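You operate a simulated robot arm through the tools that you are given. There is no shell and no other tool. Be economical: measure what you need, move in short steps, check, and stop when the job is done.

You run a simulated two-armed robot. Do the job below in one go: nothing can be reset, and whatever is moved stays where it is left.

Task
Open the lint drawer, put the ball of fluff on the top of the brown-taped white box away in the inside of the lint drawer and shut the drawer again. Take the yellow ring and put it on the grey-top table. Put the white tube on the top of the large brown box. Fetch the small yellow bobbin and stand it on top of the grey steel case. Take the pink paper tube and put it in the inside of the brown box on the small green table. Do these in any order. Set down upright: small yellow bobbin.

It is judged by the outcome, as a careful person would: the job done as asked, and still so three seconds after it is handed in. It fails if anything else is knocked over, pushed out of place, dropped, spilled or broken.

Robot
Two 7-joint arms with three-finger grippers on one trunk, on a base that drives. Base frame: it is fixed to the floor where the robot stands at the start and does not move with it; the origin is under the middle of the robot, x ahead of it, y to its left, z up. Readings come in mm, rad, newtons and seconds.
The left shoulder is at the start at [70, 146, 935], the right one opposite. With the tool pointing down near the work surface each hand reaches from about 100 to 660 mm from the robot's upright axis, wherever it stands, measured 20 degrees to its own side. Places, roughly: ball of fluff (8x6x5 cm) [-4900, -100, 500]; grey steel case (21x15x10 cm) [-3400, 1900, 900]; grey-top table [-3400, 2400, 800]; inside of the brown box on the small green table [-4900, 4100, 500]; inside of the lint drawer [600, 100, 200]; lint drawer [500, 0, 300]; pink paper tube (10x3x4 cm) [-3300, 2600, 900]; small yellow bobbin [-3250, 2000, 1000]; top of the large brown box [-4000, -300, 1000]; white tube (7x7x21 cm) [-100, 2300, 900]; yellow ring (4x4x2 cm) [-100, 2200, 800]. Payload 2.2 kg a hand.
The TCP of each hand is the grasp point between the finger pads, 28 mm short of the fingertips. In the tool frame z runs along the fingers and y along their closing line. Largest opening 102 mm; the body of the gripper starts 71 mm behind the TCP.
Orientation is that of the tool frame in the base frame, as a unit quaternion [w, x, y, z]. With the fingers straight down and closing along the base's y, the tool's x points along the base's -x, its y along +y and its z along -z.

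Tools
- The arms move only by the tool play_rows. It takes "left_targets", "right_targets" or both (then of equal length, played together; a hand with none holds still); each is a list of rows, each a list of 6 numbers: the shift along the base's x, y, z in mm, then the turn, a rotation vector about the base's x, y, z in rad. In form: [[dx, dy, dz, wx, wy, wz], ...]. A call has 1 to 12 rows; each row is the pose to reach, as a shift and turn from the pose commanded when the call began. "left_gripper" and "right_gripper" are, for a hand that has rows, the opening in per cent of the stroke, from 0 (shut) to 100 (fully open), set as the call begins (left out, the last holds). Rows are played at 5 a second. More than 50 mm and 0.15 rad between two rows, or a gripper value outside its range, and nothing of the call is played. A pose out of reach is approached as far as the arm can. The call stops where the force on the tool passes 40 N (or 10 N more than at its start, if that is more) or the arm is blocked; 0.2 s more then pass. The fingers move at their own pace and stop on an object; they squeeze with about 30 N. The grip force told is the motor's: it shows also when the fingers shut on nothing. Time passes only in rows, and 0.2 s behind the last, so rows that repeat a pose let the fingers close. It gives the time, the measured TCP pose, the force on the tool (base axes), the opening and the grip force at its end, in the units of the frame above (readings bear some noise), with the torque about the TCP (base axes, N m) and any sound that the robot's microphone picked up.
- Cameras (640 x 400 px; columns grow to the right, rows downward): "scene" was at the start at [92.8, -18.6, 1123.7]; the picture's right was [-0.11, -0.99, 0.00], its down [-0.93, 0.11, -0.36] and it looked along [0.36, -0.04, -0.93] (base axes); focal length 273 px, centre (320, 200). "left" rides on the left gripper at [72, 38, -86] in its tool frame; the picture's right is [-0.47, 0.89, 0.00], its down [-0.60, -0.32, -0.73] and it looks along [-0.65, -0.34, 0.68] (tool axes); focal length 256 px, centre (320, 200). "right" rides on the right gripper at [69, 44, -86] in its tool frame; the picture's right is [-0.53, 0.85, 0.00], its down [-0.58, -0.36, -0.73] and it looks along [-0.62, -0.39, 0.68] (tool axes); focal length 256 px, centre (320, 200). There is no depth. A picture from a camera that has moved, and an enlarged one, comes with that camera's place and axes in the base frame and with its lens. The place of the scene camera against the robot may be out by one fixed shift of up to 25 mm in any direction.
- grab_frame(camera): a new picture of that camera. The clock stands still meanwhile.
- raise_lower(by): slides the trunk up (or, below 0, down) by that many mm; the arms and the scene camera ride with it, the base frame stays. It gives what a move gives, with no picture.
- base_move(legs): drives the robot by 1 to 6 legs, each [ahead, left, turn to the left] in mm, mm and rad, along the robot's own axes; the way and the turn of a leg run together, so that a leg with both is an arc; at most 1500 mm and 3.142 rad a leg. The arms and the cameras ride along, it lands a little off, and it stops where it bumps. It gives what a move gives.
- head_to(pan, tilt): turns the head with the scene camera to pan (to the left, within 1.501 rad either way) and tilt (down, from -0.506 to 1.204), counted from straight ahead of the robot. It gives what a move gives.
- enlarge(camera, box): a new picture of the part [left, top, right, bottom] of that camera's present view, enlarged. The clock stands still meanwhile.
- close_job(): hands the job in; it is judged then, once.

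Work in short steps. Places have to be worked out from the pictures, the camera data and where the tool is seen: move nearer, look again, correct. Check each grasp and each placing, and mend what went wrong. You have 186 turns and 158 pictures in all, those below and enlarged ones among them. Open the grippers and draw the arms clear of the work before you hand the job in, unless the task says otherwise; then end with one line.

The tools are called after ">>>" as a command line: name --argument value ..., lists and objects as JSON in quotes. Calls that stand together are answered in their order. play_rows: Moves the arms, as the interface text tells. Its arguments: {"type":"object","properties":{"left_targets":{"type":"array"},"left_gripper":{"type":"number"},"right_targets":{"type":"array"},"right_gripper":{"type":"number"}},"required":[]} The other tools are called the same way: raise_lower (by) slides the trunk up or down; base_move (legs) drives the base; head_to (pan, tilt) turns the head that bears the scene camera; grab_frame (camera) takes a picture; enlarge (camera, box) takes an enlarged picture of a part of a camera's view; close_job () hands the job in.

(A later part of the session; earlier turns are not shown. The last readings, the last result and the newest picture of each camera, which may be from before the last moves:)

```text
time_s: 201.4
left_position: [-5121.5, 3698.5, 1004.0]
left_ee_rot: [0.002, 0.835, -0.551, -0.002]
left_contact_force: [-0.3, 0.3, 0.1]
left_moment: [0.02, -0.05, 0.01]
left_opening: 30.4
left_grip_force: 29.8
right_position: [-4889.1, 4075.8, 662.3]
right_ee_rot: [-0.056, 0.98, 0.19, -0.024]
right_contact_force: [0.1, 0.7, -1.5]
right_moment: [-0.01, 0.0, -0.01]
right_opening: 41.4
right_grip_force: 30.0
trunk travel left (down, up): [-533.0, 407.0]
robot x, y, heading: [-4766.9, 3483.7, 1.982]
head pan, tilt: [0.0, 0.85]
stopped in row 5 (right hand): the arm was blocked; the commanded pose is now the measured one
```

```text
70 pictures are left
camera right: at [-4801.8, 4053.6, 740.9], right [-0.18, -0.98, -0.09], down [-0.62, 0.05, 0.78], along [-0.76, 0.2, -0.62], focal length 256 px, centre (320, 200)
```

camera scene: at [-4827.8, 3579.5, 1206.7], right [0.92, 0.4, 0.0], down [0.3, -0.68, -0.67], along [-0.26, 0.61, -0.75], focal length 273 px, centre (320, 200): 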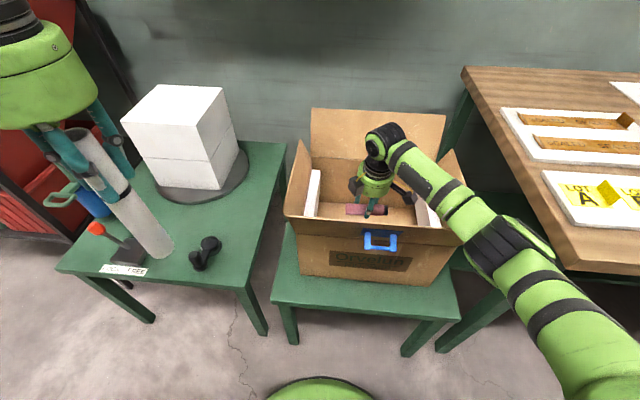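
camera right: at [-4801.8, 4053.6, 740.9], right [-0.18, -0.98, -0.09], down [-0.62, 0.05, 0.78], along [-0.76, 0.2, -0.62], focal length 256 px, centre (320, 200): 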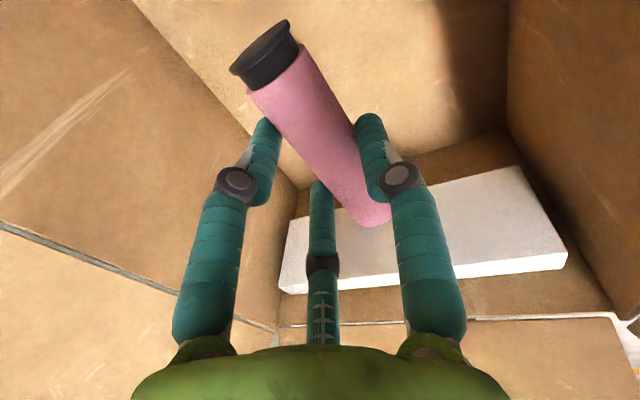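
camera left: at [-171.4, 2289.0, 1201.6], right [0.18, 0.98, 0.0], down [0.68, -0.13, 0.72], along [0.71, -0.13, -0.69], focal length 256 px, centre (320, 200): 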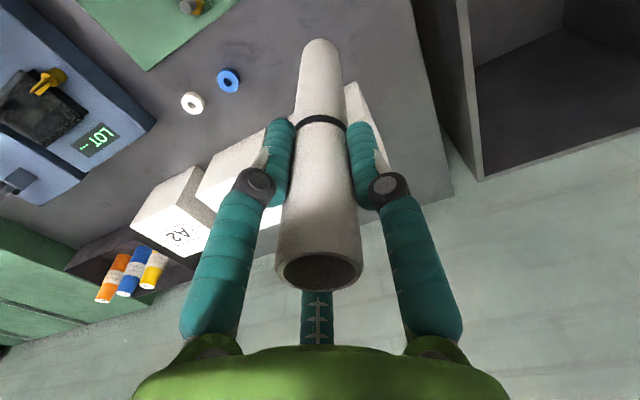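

The forearm met the box's front-right edge, so I stop. I raise the hand out, straighten it, and will re-approach with the box more to my right so the forearm runs straight over.

>>> play_rows --right_targets '[[0, -10, 30, -0.03, -0.015, 0.008], [0, -25, 70, -0.06, -0.03, 0.016], [3, -38, 110, -0.106, -0.048, 0.029], [3, -38, 150, -0.106, -0.048, 0.029], [3, -38, 200, -0.106, -0.048, 0.029], [3, -38, 200, -0.106, -0.048, 0.029]]'

>>> grab_frame --camera "scene"

```text
time_s: 202.8
left_position: [-5123.0, 3706.3, 1003.8]
left_ee_rot: [0.005, 0.835, -0.55, 0.0]
left_contact_force: [0.6, 0.0, -0.7]
left_moment: [0.0, 0.01, -0.02]
left_opening: 30.6
left_grip_force: 30.0
right_position: [-4887.3, 4031.0, 843.5]
right_ee_rot: [0.022, 0.978, 0.209, -0.006]
right_contact_force: [0.1, 0.2, 0.3]
right_moment: [0.0, 0.02, -0.01]
right_opening: 41.5
right_grip_force: 30.2
trunk travel left (down, up): [-533.0, 407.0]
robot x, y, heading: [-4767.9, 3483.4, 1.986]
head pan, tilt: [0.0, 0.85]
```

```text
69 pictures are left
camera scene: at [-4828.5, 3589.0, 1207.3], right [0.92, 0.4, 0.0], down [0.3, -0.69, -0.66], along [-0.26, 0.6, -0.75], focal length 273 px, centre (320, 200)
```

scene: 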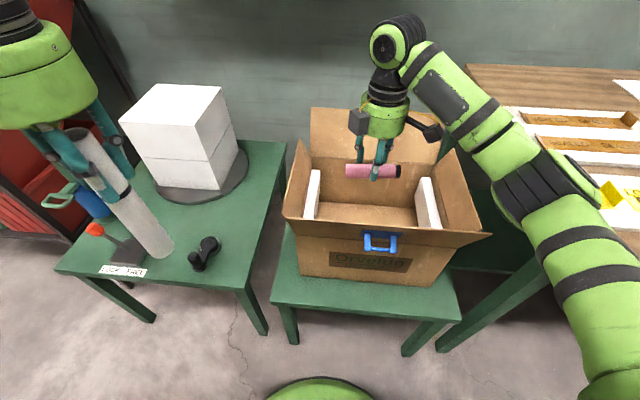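

Box did not move. I raise the trunk 80, shift the base 110 left and 30 ahead, then move the hand back over the opening.

>>> raise_lower --by 80

>>> base_move --legs '[[30, 110, 0]]'

>>> play_rows --right_targets '[[34, 10, 0, 0, 0, 0], [67, 20, 0, 0, 0, 0], [106, 30, 0, 0, 0, 0], [106, 30, 0, 0, 0, 0]]'

>>> grab_frame --camera "scene"

```text
time_s: 204.0
left_position: [-5122.6, 3705.4, 1084.2]
left_ee_rot: [0.004, 0.835, -0.55, 0.001]
left_contact_force: [-0.7, -0.7, -1.3]
left_moment: [-0.02, -0.01, 0.0]
left_opening: 31.0
left_grip_force: 29.5
right_position: [-4887.7, 4031.9, 922.0]
right_ee_rot: [0.02, 0.978, 0.208, -0.006]
right_contact_force: [-0.1, -0.4, -0.6]
right_moment: [0.0, -0.03, 0.05]
right_opening: 41.8
right_grip_force: 29.9
trunk travel left (down, up): [-613.0, 327.0]
robot x, y, heading: [-4762.7, 3482.8, 1.988]
head pan, tilt: [0.0, 0.85]
```

```text
time_s: 205.2
left_position: [-5234.9, 3688.4, 1084.1]
left_ee_rot: [0.004, 0.835, -0.55, -0.001]
left_contact_force: [-0.6, 0.1, -1.1]
left_moment: [0.0, -0.01, -0.02]
left_opening: 30.5
left_grip_force: 29.9
right_position: [-4999.3, 4016.0, 923.6]
right_ee_rot: [0.021, 0.978, 0.209, -0.006]
right_contact_force: [-0.5, 0.1, 0.0]
right_moment: [-0.01, 0.02, 0.01]
right_opening: 41.9
right_grip_force: 29.9
trunk travel left (down, up): [-613.0, 327.0]
robot x, y, heading: [-4876.0, 3466.9, 1.985]
head pan, tilt: [0.0, 0.85]
```

```text
time_s: 206.2
left_position: [-5235.0, 3688.5, 1083.6]
left_ee_rot: [0.004, 0.836, -0.549, 0.0]
left_contact_force: [-1.0, -0.1, -1.5]
left_moment: [-0.04, 0.0, 0.0]
left_opening: 30.6
left_grip_force: 30.0
right_position: [-4893.0, 4043.1, 923.9]
right_ee_rot: [0.021, 0.978, 0.21, -0.006]
right_contact_force: [-0.5, -0.3, -0.2]
right_moment: [0.03, -0.02, 0.03]
right_opening: 41.6
right_grip_force: 29.7
trunk travel left (down, up): [-613.0, 327.0]
robot x, y, heading: [-4876.3, 3461.6, 1.99]
head pan, tilt: [0.0, 0.85]
```

```text
68 pictures are left
camera scene: at [-4941.1, 3571.4, 1287.4], right [0.92, 0.4, 0.0], down [0.3, -0.69, -0.66], along [-0.26, 0.6, -0.75], focal length 273 px, centre (320, 200)
```

scene: 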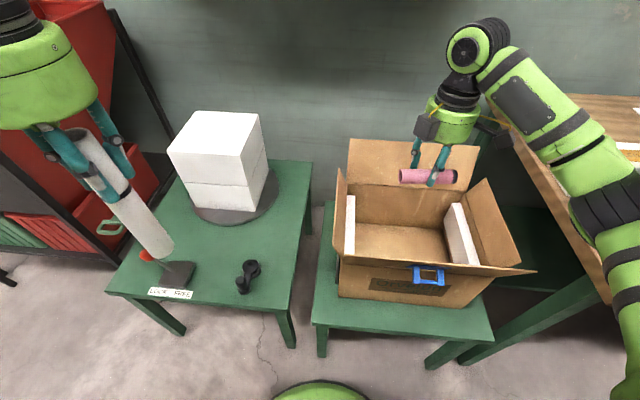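

Now the hand is 221 mm to my right, above the opening. I lower to about z 700 and check forearm clearance.

>>> play_rows --right_targets '[[0, 0, -45, -0.02, 0, 0], [0, 0, -90, -0.04, 0, 0], [0, 0, -135, -0.04, 0, 0], [0, 0, -180, -0.04, 0, 0], [0, 0, -225, -0.04, 0, 0], [0, 0, -225, -0.04, 0, 0]]'

>>> grab_frame --camera "scene"

>>> grab_frame --camera "right"

```text
time_s: 207.6
left_position: [-5235.0, 3688.1, 1084.0]
left_ee_rot: [0.005, 0.835, -0.55, -0.001]
left_contact_force: [0.3, -1.0, -1.2]
left_moment: [0.01, 0.02, 0.0]
left_opening: 30.9
left_grip_force: 30.3
right_position: [-4892.1, 4040.6, 698.3]
right_ee_rot: [0.04, 0.977, 0.209, -0.011]
right_contact_force: [-0.3, 0.3, 0.0]
right_moment: [0.01, -0.05, 0.01]
right_opening: 41.5
right_grip_force: 30.3
trunk travel left (down, up): [-613.0, 327.0]
robot x, y, heading: [-4876.3, 3463.9, 1.983]
head pan, tilt: [0.0, 0.85]
```

```text
67 pictures are left
camera scene: at [-4940.1, 3571.1, 1287.5], right [0.92, 0.4, 0.0], down [0.3, -0.69, -0.66], along [-0.27, 0.6, -0.75], focal length 273 px, centre (320, 200)
```

scene: 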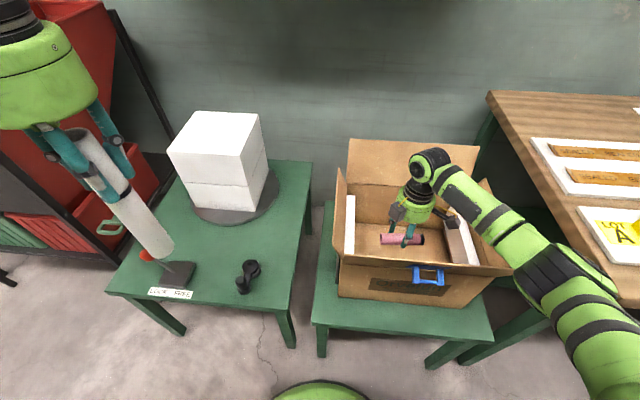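

```text
66 pictures are left
camera right: at [-4811.2, 4036.8, 785.4], right [-0.14, -0.99, 0.08], down [-0.67, 0.16, 0.72], along [-0.73, 0.05, -0.69], focal length 256 px, centre (320, 200)
```

right: 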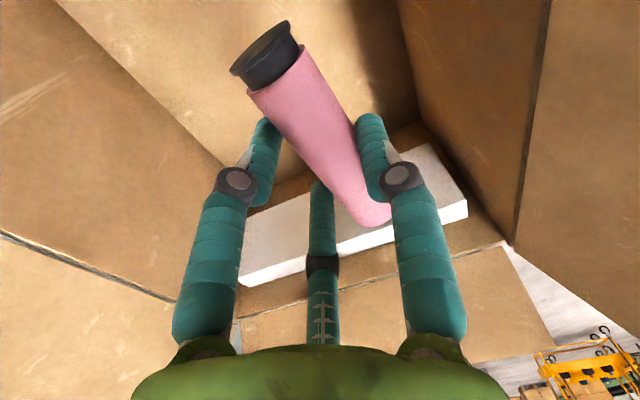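

Some tilt remains; I correct it while lowering 50 mm more in small steps.

>>> play_rows --right_targets '[[0, 0, -12, 0.03, 0, 0], [0, 0, -25, 0.06, 0, 0], [0, 0, -38, 0.08, 0, 0], [0, 0, -50, 0.08, 0, 0], [0, 0, -50, 0.08, 0, 0]]'

>>> grab_frame --camera "scene"

```text
time_s: 208.8
left_position: [-5234.4, 3687.8, 1084.1]
left_ee_rot: [0.005, 0.835, -0.55, -0.001]
left_contact_force: [-0.2, 1.3, 0.0]
left_moment: [-0.01, 0.01, 0.02]
left_opening: 30.6
left_grip_force: 30.4
right_position: [-4892.6, 4044.2, 649.4]
right_ee_rot: [0.001, 0.978, 0.209, -0.001]
right_contact_force: [0.5, -0.5, -1.2]
right_moment: [-0.03, 0.01, 0.03]
right_opening: 42.0
right_grip_force: 29.7
trunk travel left (down, up): [-613.0, 327.0]
robot x, y, heading: [-4877.1, 3466.5, 1.983]
head pan, tilt: [0.0, 0.85]
```

```text
65 pictures are left
camera scene: at [-4940.2, 3571.3, 1287.5], right [0.92, 0.4, 0.0], down [0.3, -0.69, -0.66], along [-0.27, 0.6, -0.75], focal length 273 px, centre (320, 200)
```

scene: 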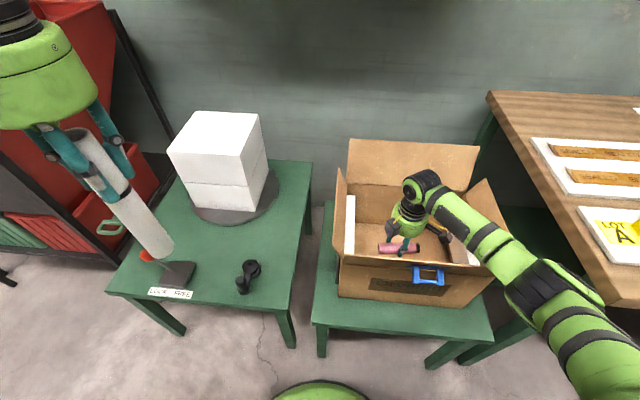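

Still free. Continue down in small steps.

>>> play_rows --right_targets '[[0, 0, -8, 0, 0, 0], [0, 0, -16, 0, 0, 0], [0, 0, -24, 0, 0, 0], [0, 0, -32, 0, 0, 0], [0, 0, -40, 0, 0, 0]]'

>>> grab_frame --camera "right"

>>> grab_frame --camera "scene"

```text
time_s: 210.0
left_position: [-5234.3, 3687.3, 1084.3]
left_ee_rot: [0.004, 0.835, -0.55, 0.0]
left_contact_force: [0.4, 0.2, -0.5]
left_moment: [-0.01, 0.02, 0.02]
left_opening: 30.5
left_grip_force: 30.5
right_position: [-4892.4, 4045.2, 609.5]
right_ee_rot: [-0.002, 0.978, 0.208, -0.001]
right_contact_force: [0.6, -0.3, 0.9]
right_moment: [-0.02, -0.05, 0.0]
right_opening: 41.7
right_grip_force: 30.5
trunk travel left (down, up): [-613.0, 327.0]
robot x, y, heading: [-4878.7, 3464.8, 1.987]
head pan, tilt: [0.0, 0.85]
```

```text
64 pictures are left
camera right: at [-4810.1, 4033.0, 696.0], right [-0.14, -0.99, 0.0], down [-0.67, 0.1, 0.73], along [-0.73, 0.11, -0.68], focal length 256 px, centre (320, 200)
```

right: 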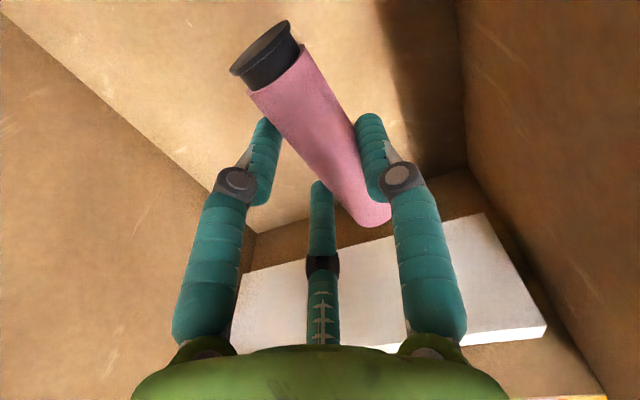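

```text
63 pictures are left
camera scene: at [-4939.7, 3570.4, 1287.9], right [0.92, 0.4, 0.0], down [0.3, -0.69, -0.66], along [-0.27, 0.6, -0.75], focal length 273 px, centre (320, 200)
```

scene: 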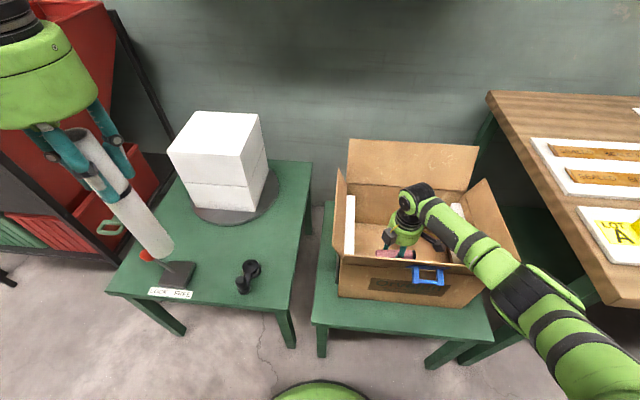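

Still no contact. I continue to lower slowly.

>>> play_rows --right_targets '[[0, 0, -8, 0, 0, 0], [0, 0, -16, 0, 0, 0], [0, 0, -24, 0, 0, 0], [0, 0, -32, 0, 0, 0], [0, 0, -40, 0, 0, 0]]'

>>> grab_frame --camera "right"

>>> grab_frame --camera "scene"

```text
time_s: 211.4
left_position: [-5234.1, 3679.6, 1084.0]
left_ee_rot: [0.002, 0.834, -0.552, -0.002]
left_contact_force: [-0.9, -0.1, -0.7]
left_moment: [-0.03, -0.09, 0.02]
left_opening: 30.6
left_grip_force: 30.0
right_position: [-4879.1, 4073.9, 600.3]
right_ee_rot: [-0.034, 0.981, 0.192, 0.003]
right_contact_force: [-0.2, 3.1, 0.9]
right_moment: [-0.21, -0.06, -0.01]
right_opening: 41.7
right_grip_force: 29.8
trunk travel left (down, up): [-613.0, 327.0]
robot x, y, heading: [-4876.5, 3463.6, 1.982]
head pan, tilt: [0.0, 0.85]
stopped in row 5 (right hand): the arm was blocked; the commanded pose is now the measured one
```

```text
62 pictures are left
camera right: at [-4797.4, 4053.6, 683.3], right [-0.18, -0.98, -0.06], down [-0.67, 0.07, 0.74], along [-0.73, 0.17, -0.67], focal length 256 px, centre (320, 200)
```

right: 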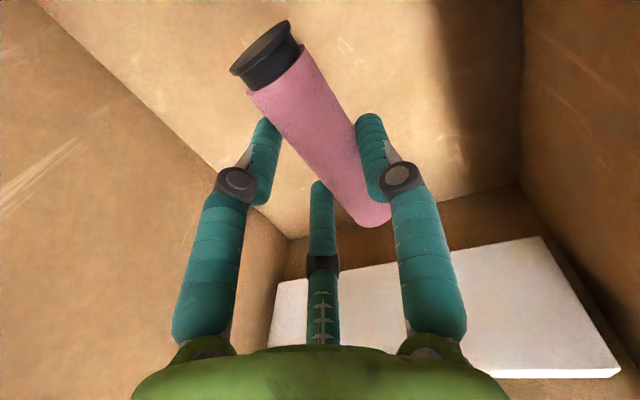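

```text
61 pictures are left
camera scene: at [-4940.3, 3558.9, 1287.3], right [0.92, 0.4, 0.01], down [0.3, -0.68, -0.67], along [-0.26, 0.61, -0.74], focal length 273 px, centre (320, 200)
```

scene: 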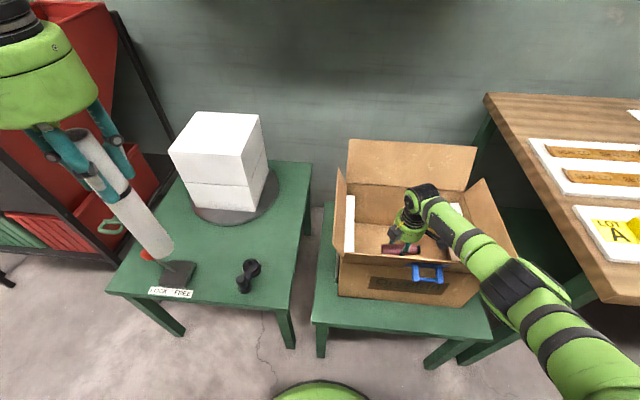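

The forearm touches the rim again, with the tube ~60 mm above the box floor. That is low enough: I ease up slightly and release.

>>> play_rows --right_targets '[[0, -6, 8, 0, 0, 0], [0, -6, 8, 0, 0, 0]]'

>>> play_rows --right_targets '[[0, 0, 0, 0, 0, 0], [0, 0, 0, 0, 0, 0], [0, 0, 0, 0, 0, 0]]' --right_gripper 65

>>> grab_frame --camera "right"

```text
time_s: 212.0
left_position: [-5233.8, 3678.0, 1086.6]
left_ee_rot: [-0.001, 0.835, -0.551, -0.003]
left_contact_force: [-0.2, 2.1, -1.4]
left_moment: [-0.04, -0.03, -0.04]
left_opening: 30.6
left_grip_force: 29.9
right_position: [-4886.3, 4063.6, 605.2]
right_ee_rot: [-0.03, 0.98, 0.197, 0.001]
right_contact_force: [-0.8, 1.2, 0.3]
right_moment: [-0.13, -0.06, 0.04]
right_opening: 41.7
right_grip_force: 30.4
trunk travel left (down, up): [-613.0, 327.0]
robot x, y, heading: [-4873.1, 3466.8, 1.979]
head pan, tilt: [0.0, 0.85]
```

```text
time_s: 212.8
left_position: [-5234.1, 3677.9, 1085.6]
left_ee_rot: [0.0, 0.835, -0.55, -0.004]
left_contact_force: [-0.6, -0.1, -0.5]
left_moment: [0.03, -0.01, 0.04]
left_opening: 30.8
left_grip_force: 30.0
right_position: [-4886.0, 4061.4, 604.3]
right_ee_rot: [-0.03, 0.98, 0.197, 0.001]
right_contact_force: [-0.8, -0.9, 0.1]
right_moment: [0.03, -0.03, -0.03]
right_opening: 66.4
right_grip_force: 0.1
trunk travel left (down, up): [-613.0, 327.0]
robot x, y, heading: [-4874.5, 3466.4, 1.984]
head pan, tilt: [0.0, 0.85]
```

```text
60 pictures are left
camera right: at [-4803.5, 4044.4, 688.9], right [-0.17, -0.98, -0.06], down [-0.66, 0.07, 0.74], along [-0.73, 0.16, -0.67], focal length 256 px, centre (320, 200)
```

right: 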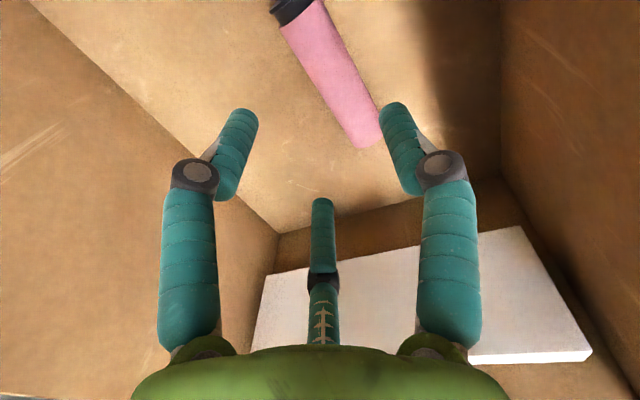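

The pink tube lies on the box floor. I draw the hand straight up and retract.

>>> play_rows --right_targets '[[0, 0, 40, 0, 0, 0], [0, -8, 80, -0.03, -0.01, 0.01], [0, -15, 120, -0.06, -0.02, 0.02], [0, -15, 160, -0.06, -0.02, 0.02], [0, -15, 200, -0.06, -0.02, 0.02], [0, -15, 245, -0.06, -0.02, 0.02], [0, -15, 290, -0.06, -0.02, 0.02], [15, -50, 305, -0.06, -0.02, 0.02], [30, -90, 305, -0.06, -0.02, 0.02], [45, -130, 305, -0.06, -0.02, 0.02], [60, -170, 305, -0.06, -0.02, 0.02], [60, -170, 305, -0.06, -0.02, 0.02]]'

>>> base_move --legs '[[-450, 0, 0]]'

>>> head_to --pan -0.2 --tilt 0.6

>>> grab_frame --camera "scene"

```text
time_s: 215.4
left_position: [-5234.5, 3690.2, 1083.3]
left_ee_rot: [0.004, 0.835, -0.551, 0.0]
left_contact_force: [0.1, 0.6, -0.3]
left_moment: [0.01, -0.03, 0.01]
left_opening: 30.9
left_grip_force: 29.7
right_position: [-4823.2, 3891.4, 901.0]
right_ee_rot: [0.013, 0.978, 0.207, 0.005]
right_contact_force: [-0.9, 0.8, -0.3]
right_moment: [0.01, -0.02, 0.03]
right_opening: 66.3
right_grip_force: 0.1
trunk travel left (down, up): [-613.0, 327.0]
robot x, y, heading: [-4876.6, 3467.6, 1.982]
head pan, tilt: [0.0, 0.85]
```

```text
time_s: 218.1
left_position: [-5055.9, 3282.3, 1085.0]
left_ee_rot: [0.005, 0.836, -0.548, 0.0]
left_contact_force: [-0.1, 0.9, 0.3]
left_moment: [0.0, 0.03, -0.01]
left_opening: 30.5
left_grip_force: 30.0
right_position: [-4648.0, 3488.0, 901.1]
right_ee_rot: [0.013, 0.978, 0.209, 0.005]
right_contact_force: [0.2, -0.3, -0.6]
right_moment: [0.01, 0.02, -0.02]
right_opening: 66.2
right_grip_force: 0.2
trunk travel left (down, up): [-613.0, 327.0]
robot x, y, heading: [-4696.2, 3063.2, 1.989]
head pan, tilt: [0.0, 0.85]
```

```text
time_s: 218.8
left_position: [-5056.8, 3281.3, 1083.7]
left_ee_rot: [0.004, 0.836, -0.549, 0.0]
left_contact_force: [-0.2, -0.5, -0.2]
left_moment: [0.01, -0.02, 0.02]
left_opening: 30.7
left_grip_force: 29.5
right_position: [-4647.0, 3488.8, 900.5]
right_ee_rot: [0.012, 0.978, 0.209, 0.004]
right_contact_force: [-0.4, 0.3, -0.4]
right_moment: [0.01, 0.01, 0.04]
right_opening: 66.3
right_grip_force: 0.1
trunk travel left (down, up): [-613.0, 327.0]
robot x, y, heading: [-4701.5, 3060.2, 1.991]
head pan, tilt: [-0.201, 0.6]
```

```text
59 pictures are left
camera scene: at [-4749.1, 3181.3, 1308.3], right [0.98, 0.22, 0.0], down [0.12, -0.55, -0.82], along [-0.18, 0.81, -0.57], focal length 273 px, centre (320, 200)
```

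scene: 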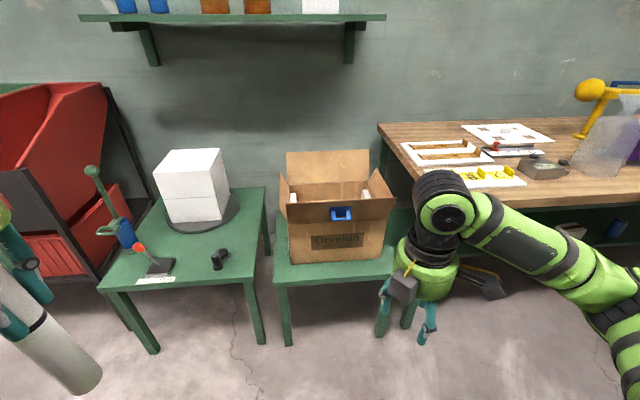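

All good there. Now I drive back around the grey table toward the large brown box, first retracing my way.

>>> base_move --legs '[[0, 0, 1.5], [0, 100, 0], [-1080, 0, 0]]'

```text
time_s: 228.8
left_position: [-3891.3, 2995.9, 1082.7]
left_ee_rot: [0.003, 0.985, 0.17, 0.003]
left_contact_force: [-0.1, 0.4, 0.1]
left_moment: [0.02, -0.05, -0.01]
left_opening: 30.8
left_grip_force: 30.1
right_position: [-4068.3, 3417.4, 901.7]
right_ee_rot: [0.006, 0.571, 0.821, 0.012]
right_contact_force: [0.6, -0.2, 0.2]
right_moment: [0.01, -0.01, 0.01]
right_opening: 66.2
right_grip_force: 0.1
trunk travel left (down, up): [-613.0, 327.0]
robot x, y, heading: [-3642.8, 3337.2, -2.793]
head pan, tilt: [-0.201, 0.6]
```

On track. Continue back and along the table front.

>>> base_move --legs '[[-900, 0, 0], [0, 975, 0], [0, 1250, 0], [500, 1000, 0], [0, 0, -0.19]]'

>>> raise_lower --by 230

>>> head_to --pan 0 --tilt 0.5

>>> grab_frame --camera "scene"

```text
time_s: 250.1
left_position: [-2527.0, 152.8, 1083.4]
left_ee_rot: [0.004, 0.998, 0.064, 0.003]
left_contact_force: [0.3, -0.3, 0.1]
left_moment: [0.0, 0.01, 0.0]
left_opening: 30.6
left_grip_force: 30.1
right_position: [-2610.6, 603.8, 900.9]
right_ee_rot: [0.007, 0.656, 0.755, 0.011]
right_contact_force: [0.4, 0.2, 0.9]
right_moment: [0.0, 0.0, 0.0]
right_opening: 66.4
right_grip_force: 0.1
trunk travel left (down, up): [-613.0, 327.0]
robot x, y, heading: [-2215.8, 437.5, -3.009]
head pan, tilt: [-0.201, 0.6]
```

```text
time_s: 252.5
left_position: [-2528.0, 154.0, 1313.4]
left_ee_rot: [0.004, 0.998, 0.063, 0.003]
left_contact_force: [-0.3, 0.3, -0.1]
left_moment: [0.04, 0.0, 0.0]
left_opening: 30.7
left_grip_force: 29.4
right_position: [-2611.4, 604.2, 1130.5]
right_ee_rot: [0.007, 0.655, 0.755, 0.011]
right_contact_force: [-0.5, 0.0, -0.4]
right_moment: [-0.01, 0.01, 0.02]
right_opening: 66.4
right_grip_force: 0.0
trunk travel left (down, up): [-843.0, 97.0]
robot x, y, heading: [-2215.6, 437.5, -3.003]
head pan, tilt: [-0.201, 0.6]
```

```text
time_s: 253.3
left_position: [-2526.7, 154.4, 1313.4]
left_ee_rot: [0.003, 0.998, 0.063, 0.003]
left_contact_force: [-0.1, 0.3, -1.0]
left_moment: [0.0, -0.02, 0.01]
left_opening: 30.6
left_grip_force: 29.9
right_position: [-2609.5, 603.8, 1129.4]
right_ee_rot: [0.007, 0.657, 0.754, 0.011]
right_contact_force: [0.2, -1.0, 0.2]
right_moment: [-0.01, 0.03, 0.0]
right_opening: 66.2
right_grip_force: 0.0
trunk travel left (down, up): [-843.0, 97.0]
robot x, y, heading: [-2217.7, 434.7, -3.005]
head pan, tilt: [0.0, 0.499]
```

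```text
58 pictures are left
camera scene: at [-2367.3, 406.4, 1547.4], right [-0.13, 0.99, 0.0], down [0.47, 0.06, -0.88], along [-0.87, -0.12, -0.48], focal length 273 px, centre (320, 200)
```

scene: 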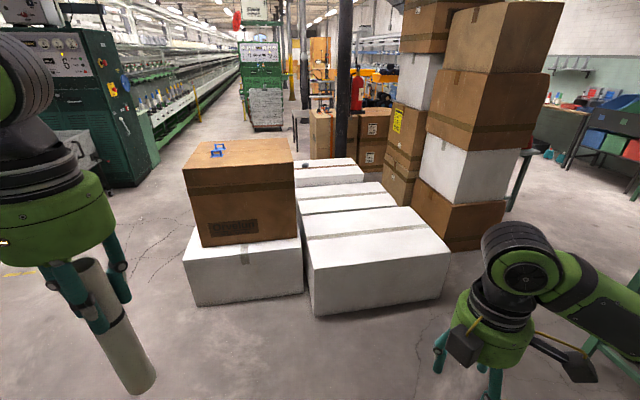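

Large brown box seen well: front-top edge centre ≈(-3684, -212), yawed like the rest. I turn back 0.19 and approach.

>>> base_move --legs '[[0, 0, 0.19], [1020, 205, 0]]'

>>> head_to --pan 0 --tilt 0.7

>>> grab_frame --camera "scene"

>>> grab_frame --camera "left"

```text
time_s: 259.4
left_position: [-3385.0, -413.0, 1313.7]
left_ee_rot: [0.004, 0.988, 0.152, 0.002]
left_contact_force: [0.2, 0.0, -0.1]
left_moment: [-0.04, 0.02, 0.0]
left_opening: 30.5
left_grip_force: 29.5
right_position: [-3546.5, 14.0, 1130.1]
right_ee_rot: [0.007, 0.587, 0.81, 0.011]
right_contact_force: [-0.2, 0.0, -0.3]
right_moment: [0.0, -0.02, 0.03]
right_opening: 66.3
right_grip_force: 0.0
trunk travel left (down, up): [-843.0, 97.0]
robot x, y, heading: [-3129.0, -78.1, -2.825]
head pan, tilt: [0.0, 0.499]
```

```text
time_s: 260.1
left_position: [-3386.5, -413.5, 1314.4]
left_ee_rot: [0.004, 0.988, 0.152, 0.003]
left_contact_force: [-0.4, 0.3, -0.6]
left_moment: [0.01, 0.02, 0.01]
left_opening: 30.6
left_grip_force: 30.2
right_position: [-3547.3, 12.8, 1130.3]
right_ee_rot: [0.006, 0.586, 0.81, 0.011]
right_contact_force: [-0.1, 0.0, 0.0]
right_moment: [-0.01, 0.01, 0.02]
right_opening: 66.1
right_grip_force: 0.1
trunk travel left (down, up): [-843.0, 97.0]
robot x, y, heading: [-3126.0, -78.9, -2.826]
head pan, tilt: [0.0, 0.7]
```

```text
57 pictures are left
camera scene: at [-3270.1, -133.6, 1529.8], right [-0.31, 0.95, 0.0], down [0.61, 0.2, -0.77], along [-0.73, -0.24, -0.64], focal length 273 px, centre (320, 200)
```

scene: 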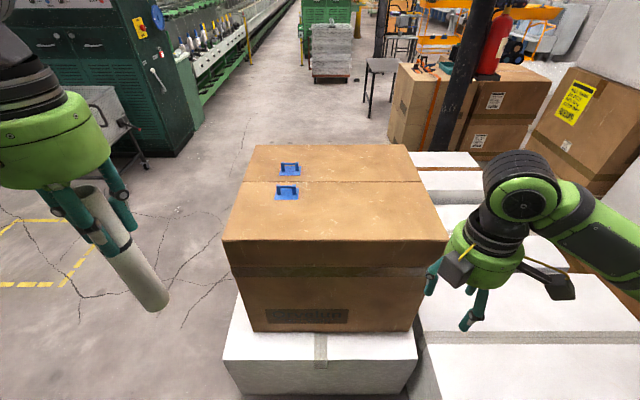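

```text
56 pictures are left
camera left: at [-3306.0, -429.3, 1401.0], right [-0.18, -0.98, 0.0], down [-0.68, 0.13, 0.73], along [-0.71, 0.13, -0.69], focal length 256 px, centre (320, 200)
```

left: 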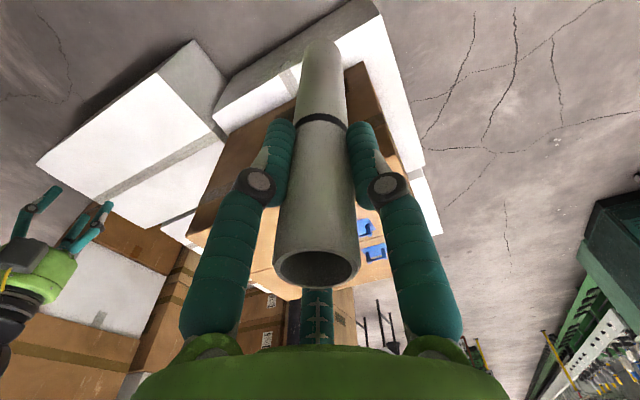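

Top of the box is z≈971, its front edge 647 mm ahead. I drive 240 closer, then swing the tube over the front half of the top.

>>> base_move --legs '[[240, 0, 0]]'

>>> play_rows --left_targets '[[-32, 25, 0, 0, 0, 0], [-64, 50, 0, 0, 0, 0], [-97, 75, 0, 0, 0, 0], [-130, 100, 0, 0, 0, 0], [-163, 125, 0, 0, 0, 0], [-196, 150, 0, 0, 0, 0], [-229, 174, 0, 0, 0, 0], [-229, 174, 0, 0, 0, 0]]'

>>> grab_frame --camera "scene"

>>> grab_frame --camera "left"

```text
time_s: 262.0
left_position: [-3609.1, -485.6, 1312.2]
left_ee_rot: [0.004, 0.988, 0.152, 0.005]
left_contact_force: [-0.3, 0.4, -0.7]
left_moment: [0.04, -0.03, 0.0]
left_opening: 30.8
left_grip_force: 29.5
right_position: [-3767.9, -57.0, 1129.1]
right_ee_rot: [0.007, 0.588, 0.809, 0.013]
right_contact_force: [-0.8, -0.6, -1.1]
right_moment: [0.01, -0.02, 0.03]
right_opening: 66.4
right_grip_force: 0.1
trunk travel left (down, up): [-843.0, 97.0]
robot x, y, heading: [-3348.0, -147.5, -2.829]
head pan, tilt: [0.0, 0.7]
stopped in leg 1: the robot was blocked; the commanded pose is now the measured one
```

```text
time_s: 263.8
left_position: [-3831.9, -310.4, 1313.6]
left_ee_rot: [0.003, 0.989, 0.151, 0.003]
left_contact_force: [-0.4, -0.6, -1.1]
left_moment: [0.02, 0.04, -0.04]
left_opening: 31.0
left_grip_force: 30.1
right_position: [-3764.6, -56.7, 1130.5]
right_ee_rot: [0.007, 0.587, 0.81, 0.012]
right_contact_force: [-0.1, -0.8, -0.2]
right_moment: [-0.01, 0.03, -0.04]
right_opening: 66.3
right_grip_force: 0.0
trunk travel left (down, up): [-843.0, 97.0]
robot x, y, heading: [-3347.1, -149.1, -2.83]
head pan, tilt: [0.0, 0.7]
```

```text
55 pictures are left
camera scene: at [-3486.8, -204.2, 1529.7], right [-0.31, 0.95, 0.0], down [0.61, 0.2, -0.76], along [-0.73, -0.23, -0.64], focal length 273 px, centre (320, 200)
```

scene: 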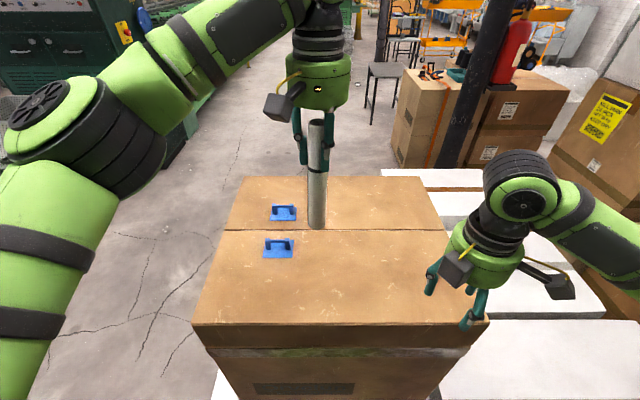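

```text
54 pictures are left
camera left: at [-3751.3, -325.6, 1401.0], right [-0.18, -0.98, 0.0], down [-0.68, 0.13, 0.73], along [-0.71, 0.13, -0.69], focal length 256 px, centre (320, 200)
```

left: 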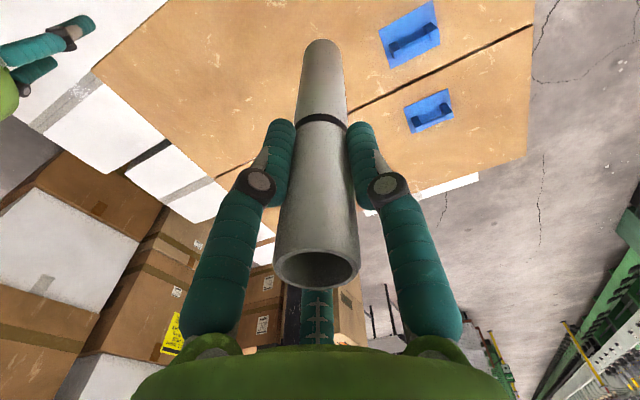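

The base stopped a hair early (blocked), nothing appears displaced. The tube's foot is ~90 mm behind the front edge; I move 50 mm deeper and lower.

>>> play_rows --left_targets '[[-24, -8, 0, 0, 0, 0], [-47, -15, 0, 0, 0, 0], [-47, -15, -40, 0, 0, 0], [-47, -15, -80, 0, 0, 0], [-47, -15, -120, 0, 0, 0], [-47, -15, -140, 0, 0, 0], [-47, -15, -150, 0, 0, 0], [-47, -15, -150, 0, 0, 0]]'

>>> grab_frame --camera "left"

>>> grab_frame --camera "scene"

```text
time_s: 265.6
left_position: [-3878.5, -323.5, 1165.0]
left_ee_rot: [0.002, 0.988, 0.151, 0.002]
left_contact_force: [-0.7, -0.2, -1.2]
left_moment: [-0.01, 0.01, -0.02]
left_opening: 30.8
left_grip_force: 29.7
right_position: [-3764.0, -54.7, 1130.3]
right_ee_rot: [0.007, 0.588, 0.809, 0.011]
right_contact_force: [0.5, 0.6, 0.3]
right_moment: [0.05, 0.0, 0.01]
right_opening: 66.5
right_grip_force: 0.2
trunk travel left (down, up): [-843.0, 97.0]
robot x, y, heading: [-3348.5, -149.7, -2.832]
head pan, tilt: [0.0, 0.7]
```

```text
53 pictures are left
camera left: at [-3798.9, -338.6, 1252.5], right [-0.18, -0.98, 0.0], down [-0.68, 0.13, 0.73], along [-0.71, 0.13, -0.69], focal length 256 px, centre (320, 200)
```

left: 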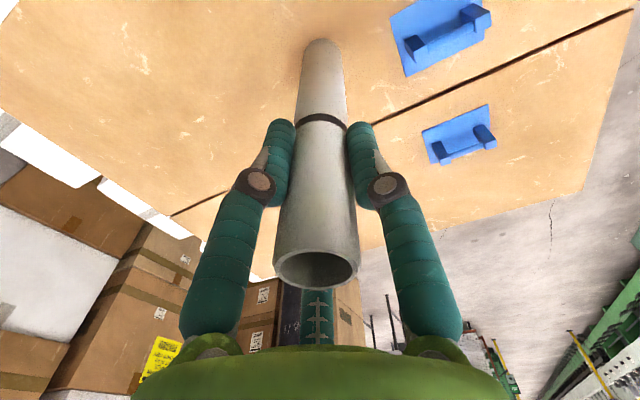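

```text
52 pictures are left
camera scene: at [-3487.2, -202.8, 1529.7], right [-0.31, 0.95, 0.0], down [0.61, 0.2, -0.77], along [-0.73, -0.23, -0.64], focal length 273 px, centre (320, 200)
```

scene: 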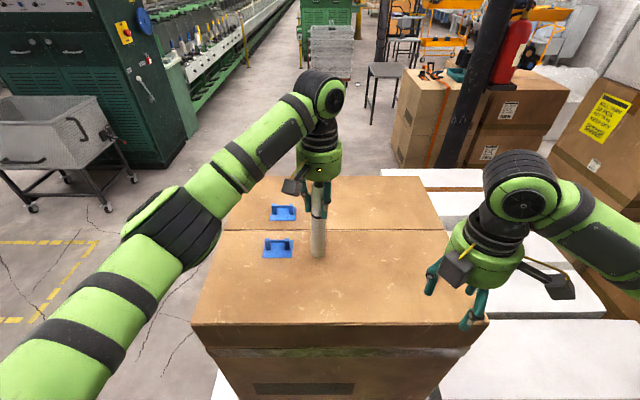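

The foot is well inside the front half. Lower gently to contact.

>>> play_rows --left_targets '[[0, 0, -8, 0, 0, 0], [0, 0, -14, 0, 0, 0], [0, 0, -20, 0, 0, 0], [0, 0, -25, 0, 0, 0], [0, 0, -30, 0, 0, 0], [0, 0, -35, 0, 0, 0]]'

```text
time_s: 267.0
left_position: [-3878.0, -324.1, 1134.9]
left_ee_rot: [0.003, 0.988, 0.151, -0.003]
left_contact_force: [-1.2, -2.1, 26.4]
left_moment: [-0.12, 0.12, 0.0]
left_opening: 30.6
left_grip_force: 30.6
right_position: [-3760.4, -53.4, 1132.9]
right_ee_rot: [0.005, 0.587, 0.809, 0.01]
right_contact_force: [0.7, 0.1, 0.3]
right_moment: [-0.04, 0.01, 0.01]
right_opening: 66.2
right_grip_force: 0.0
trunk travel left (down, up): [-843.0, 97.0]
robot x, y, heading: [-3348.0, -145.0, -2.831]
head pan, tilt: [0.0, 0.7]
```

Contact with the box top. Unload a little, release, and lift off.

>>> play_rows --left_targets '[[0, 0, 4, 0, 0, 0], [0, 0, 4, 0, 0, 0]]'

>>> play_rows --left_targets '[[0, 0, 0, 0, 0, 0], [0, 0, 0, 0, 0, 0], [0, 0, 0, 0, 0, 0], [0, 0, 40, 0, 0, 0], [0, 0, 85, 0, 0, 0], [0, 0, 130, 0, 0, 0], [0, 0, 150, 0, 0, 0], [0, 0, 150, 0, 0, 0]]' --left_gripper 90

>>> grab_frame --camera "left"

>>> grab_frame --camera "scene"

```text
time_s: 267.6
left_position: [-3877.8, -324.0, 1135.3]
left_ee_rot: [0.004, 0.989, 0.151, 0.001]
left_contact_force: [-3.6, -1.3, 17.8]
left_moment: [-0.12, 0.6, 0.01]
left_opening: 30.8
left_grip_force: 30.3
right_position: [-3763.1, -55.7, 1131.5]
right_ee_rot: [0.006, 0.587, 0.81, 0.011]
right_contact_force: [-0.3, 0.5, -0.5]
right_moment: [-0.04, -0.01, 0.02]
right_opening: 66.1
right_grip_force: 0.1
trunk travel left (down, up): [-843.0, 97.0]
robot x, y, heading: [-3345.9, -148.2, -2.831]
head pan, tilt: [0.0, 0.7]
```

```text
time_s: 269.4
left_position: [-3881.3, -326.0, 1284.4]
left_ee_rot: [0.003, 0.989, 0.151, 0.004]
left_contact_force: [0.2, 0.1, -0.7]
left_moment: [0.01, -0.03, 0.02]
left_opening: 91.5
left_grip_force: 0.1
right_position: [-3765.1, -55.0, 1129.6]
right_ee_rot: [0.006, 0.587, 0.809, 0.012]
right_contact_force: [-0.8, -0.4, 0.0]
right_moment: [0.03, -0.02, 0.02]
right_opening: 66.2
right_grip_force: 0.0
trunk travel left (down, up): [-843.0, 97.0]
robot x, y, heading: [-3343.8, -149.1, -2.834]
head pan, tilt: [0.0, 0.7]
```

```text
51 pictures are left
camera left: at [-3800.8, -341.2, 1371.0], right [-0.18, -0.98, 0.0], down [-0.68, 0.13, 0.73], along [-0.71, 0.13, -0.69], focal length 256 px, centre (320, 200)
```

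left: 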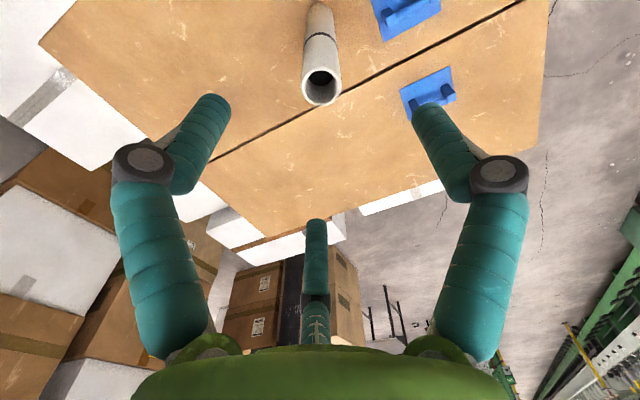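

```text
50 pictures are left
camera scene: at [-3487.3, -204.0, 1529.7], right [-0.31, 0.95, 0.0], down [0.61, 0.2, -0.76], along [-0.73, -0.23, -0.64], focal length 273 px, centre (320, 200)
```

scene: 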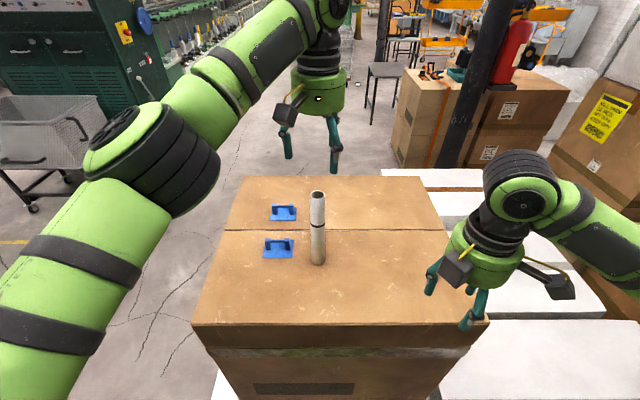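

The white tube stands on the large brown box. I retract the left hand, back off, and drive around its left side toward the fluff.

>>> play_rows --left_targets '[[25, 0, 40, 0, 0, 0], [65, 0, 50, 0, 0, 0], [105, 0, 50, 0, 0, 0], [145, 5, 50, 0, 0, 0], [185, 15, 50, 0, 0, 0], [185, 15, 50, 0, 0, 0]]'

>>> base_move --legs '[[-250, 0, 0], [0, 920, 0], [1400, 0, 0]]'

>>> head_to --pan -0.8 --tilt 0.6

>>> grab_frame --camera "scene"

```text
time_s: 270.8
left_position: [-3696.0, -311.4, 1332.4]
left_ee_rot: [0.005, 0.988, 0.152, 0.003]
left_contact_force: [-0.3, -0.1, -0.3]
left_moment: [0.02, -0.03, 0.01]
left_opening: 91.7
left_grip_force: 0.0
right_position: [-3766.1, -56.8, 1130.6]
right_ee_rot: [0.007, 0.587, 0.809, 0.012]
right_contact_force: [-0.2, -0.3, -1.0]
right_moment: [-0.01, -0.03, 0.02]
right_opening: 65.9
right_grip_force: 0.1
trunk travel left (down, up): [-843.0, 97.0]
robot x, y, heading: [-3348.9, -150.2, -2.828]
head pan, tilt: [0.0, 0.7]
```

```text
time_s: 283.6
left_position: [-4508.7, -1536.8, 1334.4]
left_ee_rot: [0.005, 0.988, 0.153, 0.003]
left_contact_force: [0.1, 0.8, -1.5]
left_moment: [0.03, 0.02, 0.02]
left_opening: 91.8
left_grip_force: 0.0
right_position: [-4579.9, -1281.4, 1130.1]
right_ee_rot: [0.007, 0.585, 0.811, 0.012]
right_contact_force: [0.2, 0.2, 0.4]
right_moment: [0.0, -0.01, -0.01]
right_opening: 66.3
right_grip_force: 0.0
trunk travel left (down, up): [-843.0, 97.0]
robot x, y, heading: [-4159.3, -1375.0, -2.828]
head pan, tilt: [0.0, 0.7]
```

```text
time_s: 284.7
left_position: [-4510.7, -1537.0, 1334.0]
left_ee_rot: [0.004, 0.988, 0.152, 0.003]
left_contact_force: [0.0, -0.4, 0.4]
left_moment: [0.01, -0.04, 0.01]
left_opening: 91.9
left_grip_force: 0.0
right_position: [-4579.8, -1281.4, 1129.9]
right_ee_rot: [0.007, 0.586, 0.81, 0.013]
right_contact_force: [-0.1, 0.0, 0.3]
right_moment: [0.03, -0.01, -0.02]
right_opening: 66.2
right_grip_force: 0.0
trunk travel left (down, up): [-843.0, 97.0]
robot x, y, heading: [-4160.9, -1378.1, -2.827]
head pan, tilt: [-0.799, 0.6]
```

```text
49 pictures are left
camera scene: at [-4299.3, -1361.9, 1538.4], right [0.47, 0.88, 0.0], down [0.5, -0.26, -0.83], along [-0.73, 0.38, -0.56], focal length 273 px, centre (320, 200)
```

scene: 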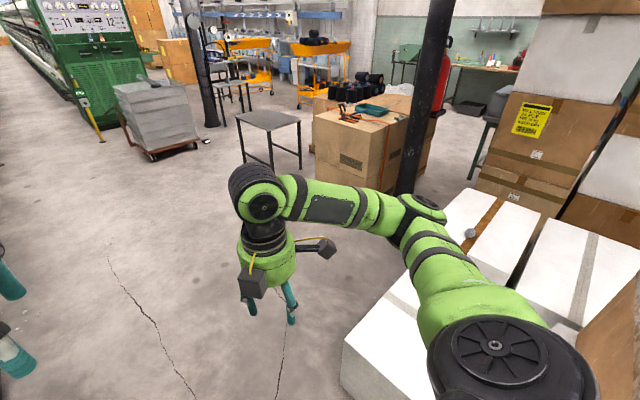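

Fluff is visible at ≈(-4940, -71). There's a further taped box in between; I move ahead 450, turn to face it, and look.

>>> base_move --legs '[[500, 0, 0], [0, 0, -1.57]]'

>>> head_to --pan 0 --tilt 0.65

>>> grab_frame --camera "scene"

```text
time_s: 291.5
left_position: [-4789.5, -1176.7, 1334.2]
left_ee_rot: [0.004, 0.801, -0.598, 0.0]
left_contact_force: [-0.2, -0.6, -0.1]
left_moment: [-0.02, 0.02, -0.01]
left_opening: 92.1
left_grip_force: 0.1
right_position: [-4532.6, -1109.6, 1130.9]
right_ee_rot: [0.012, 0.989, 0.15, 0.004]
right_contact_force: [-0.7, 0.7, 1.1]
right_moment: [-0.02, -0.01, -0.03]
right_opening: 66.3
right_grip_force: 0.0
trunk travel left (down, up): [-843.0, 97.0]
robot x, y, heading: [-4631.8, -1526.4, 1.869]
head pan, tilt: [-0.799, 0.6]
```

```text
time_s: 292.6
left_position: [-4787.7, -1176.7, 1333.4]
left_ee_rot: [0.005, 0.801, -0.598, 0.0]
left_contact_force: [-0.3, 0.0, 0.2]
left_moment: [0.02, -0.01, 0.02]
left_opening: 91.9
left_grip_force: 0.0
right_position: [-4532.4, -1111.2, 1131.5]
right_ee_rot: [0.013, 0.989, 0.15, 0.004]
right_contact_force: [0.2, 0.3, -0.9]
right_moment: [0.02, 0.01, -0.02]
right_opening: 66.4
right_grip_force: 0.1
trunk travel left (down, up): [-843.0, 97.0]
robot x, y, heading: [-4632.1, -1529.7, 1.871]
head pan, tilt: [0.0, 0.649]
```

```text
48 pictures are left
camera scene: at [-4685.4, -1409.2, 1534.1], right [0.96, 0.29, 0.0], down [0.18, -0.58, -0.8], along [-0.23, 0.76, -0.6], focal length 273 px, centre (320, 200)
```

scene: 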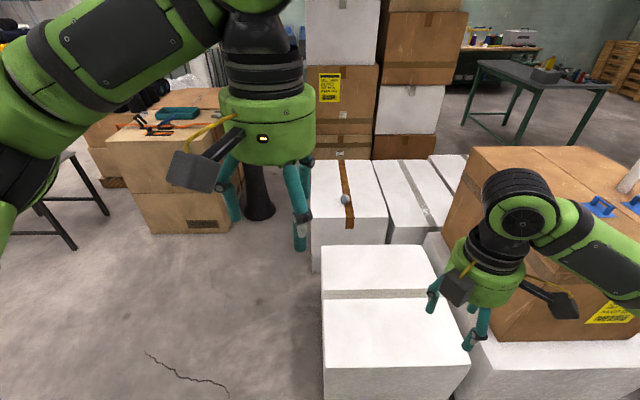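

Fluff on the brown-taped box at ≈(-4909, -137, 560). I'll go along the free left side and face the box from there (heading ≈0.30).

>>> base_move --legs '[[0, 510, 0], [1340, 0, 0], [0, 0, -1.571]]'

>>> raise_lower --by -330

>>> grab_frame --camera "scene"

>>> grab_frame --camera "left"

```text
time_s: 305.8
left_position: [-5175.1, -255.7, 1333.1]
left_ee_rot: [-0.003, -0.143, 0.99, 0.003]
left_contact_force: [0.8, 0.3, 1.6]
left_moment: [0.01, -0.03, 0.03]
left_opening: 91.9
left_grip_force: 0.0
right_position: [-5110.2, -511.9, 1130.8]
right_ee_rot: [0.012, 0.805, -0.594, -0.006]
right_contact_force: [-0.3, 0.7, 0.5]
right_moment: [-0.01, -0.01, 0.01]
right_opening: 66.4
right_grip_force: 0.1
trunk travel left (down, up): [-843.0, 97.0]
robot x, y, heading: [-5528.4, -412.5, 0.294]
head pan, tilt: [0.0, 0.649]
```

```text
time_s: 309.0
left_position: [-5176.0, -256.4, 1004.6]
left_ee_rot: [-0.004, -0.143, 0.99, 0.004]
left_contact_force: [-0.1, -0.6, 0.3]
left_moment: [-0.01, 0.0, -0.01]
left_opening: 91.8
left_grip_force: 0.0
right_position: [-5110.8, -512.4, 800.5]
right_ee_rot: [0.012, 0.805, -0.594, -0.006]
right_contact_force: [0.3, -0.1, 0.5]
right_moment: [-0.01, 0.03, 0.0]
right_opening: 66.4
right_grip_force: 0.0
trunk travel left (down, up): [-513.0, 427.0]
robot x, y, heading: [-5524.3, -412.9, 0.294]
head pan, tilt: [0.0, 0.649]
```

```text
47 pictures are left
camera scene: at [-5409.5, -383.6, 1204.1], right [0.29, -0.96, 0.0], down [-0.58, -0.18, -0.8], along [0.76, 0.23, -0.6], focal length 273 px, centre (320, 200)
```

scene: 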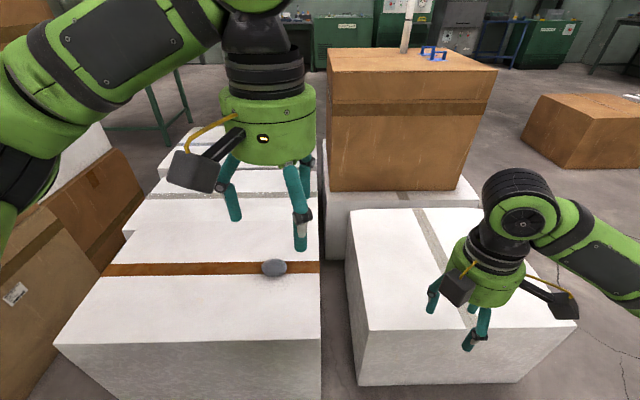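

```text
46 pictures are left
camera left: at [-5255.0, -241.9, 1091.4], right [0.2, 0.98, 0.0], down [0.67, -0.14, 0.73], along [0.71, -0.14, -0.69], focal length 256 px, centre (320, 200)
```

left: 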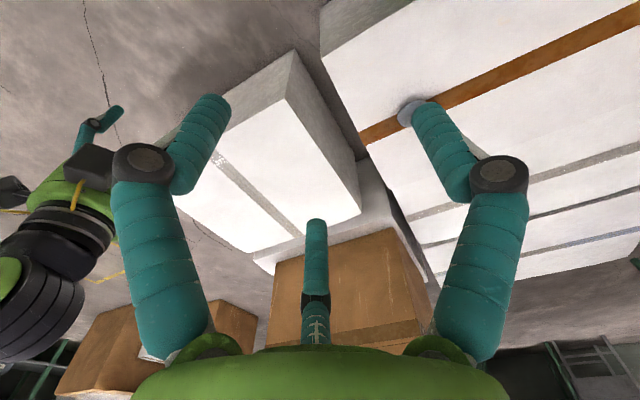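

Fluff triangulated at ≈(-4908, -79, 505). The white tube stands fine. I drive 160 closer, lower the trunk 120, and look from above.

>>> base_move --legs '[[160, 0, 0]]'

>>> raise_lower --by -120

>>> play_rows --left_targets '[[25, 20, -40, 0, 0, 0], [50, 45, -80, 0, 0, 0], [75, 70, -120, 0, 0, 0], [95, 95, -160, 0, 0, 0], [95, 115, -200, 0, 0, 0], [95, 115, -230, 0, 0, 0], [95, 115, -230, 0, 0, 0]]' --left_gripper 100

>>> grab_frame --camera "left"

```text
time_s: 310.5
left_position: [-5023.0, -208.6, 1003.8]
left_ee_rot: [-0.004, -0.143, 0.99, 0.004]
left_contact_force: [0.7, 0.0, 0.4]
left_moment: [0.02, -0.02, 0.0]
left_opening: 91.8
left_grip_force: 0.0
right_position: [-4958.1, -465.9, 800.6]
right_ee_rot: [0.011, 0.804, -0.594, -0.007]
right_contact_force: [0.1, 0.2, 0.1]
right_moment: [0.01, -0.02, 0.02]
right_opening: 66.7
right_grip_force: 0.0
trunk travel left (down, up): [-513.0, 427.0]
robot x, y, heading: [-5374.8, -365.0, 0.291]
head pan, tilt: [0.0, 0.649]
```

```text
time_s: 312.0
left_position: [-5023.2, -210.2, 884.0]
left_ee_rot: [-0.003, -0.142, 0.99, 0.004]
left_contact_force: [0.5, -0.2, 0.3]
left_moment: [-0.02, -0.02, 0.03]
left_opening: 91.8
left_grip_force: 0.1
right_position: [-4958.1, -466.5, 681.3]
right_ee_rot: [0.011, 0.805, -0.593, -0.006]
right_contact_force: [-0.4, -0.2, -0.6]
right_moment: [0.03, 0.0, 0.0]
right_opening: 66.4
right_grip_force: 0.1
trunk travel left (down, up): [-393.0, 547.0]
robot x, y, heading: [-5374.2, -366.7, 0.293]
head pan, tilt: [0.0, 0.649]
```

```text
refused: row 1 steps farther than a row can; nothing moved
```

```text
45 pictures are left
camera left: at [-5102.9, -195.5, 971.5], right [0.2, 0.98, 0.0], down [0.67, -0.14, 0.73], along [0.71, -0.14, -0.69], focal length 256 px, centre (320, 200)
```

left: 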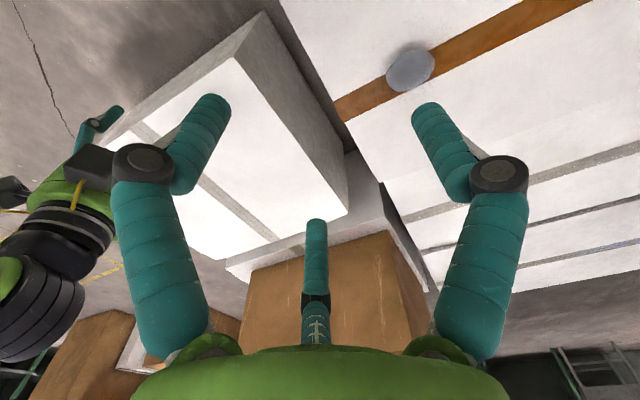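

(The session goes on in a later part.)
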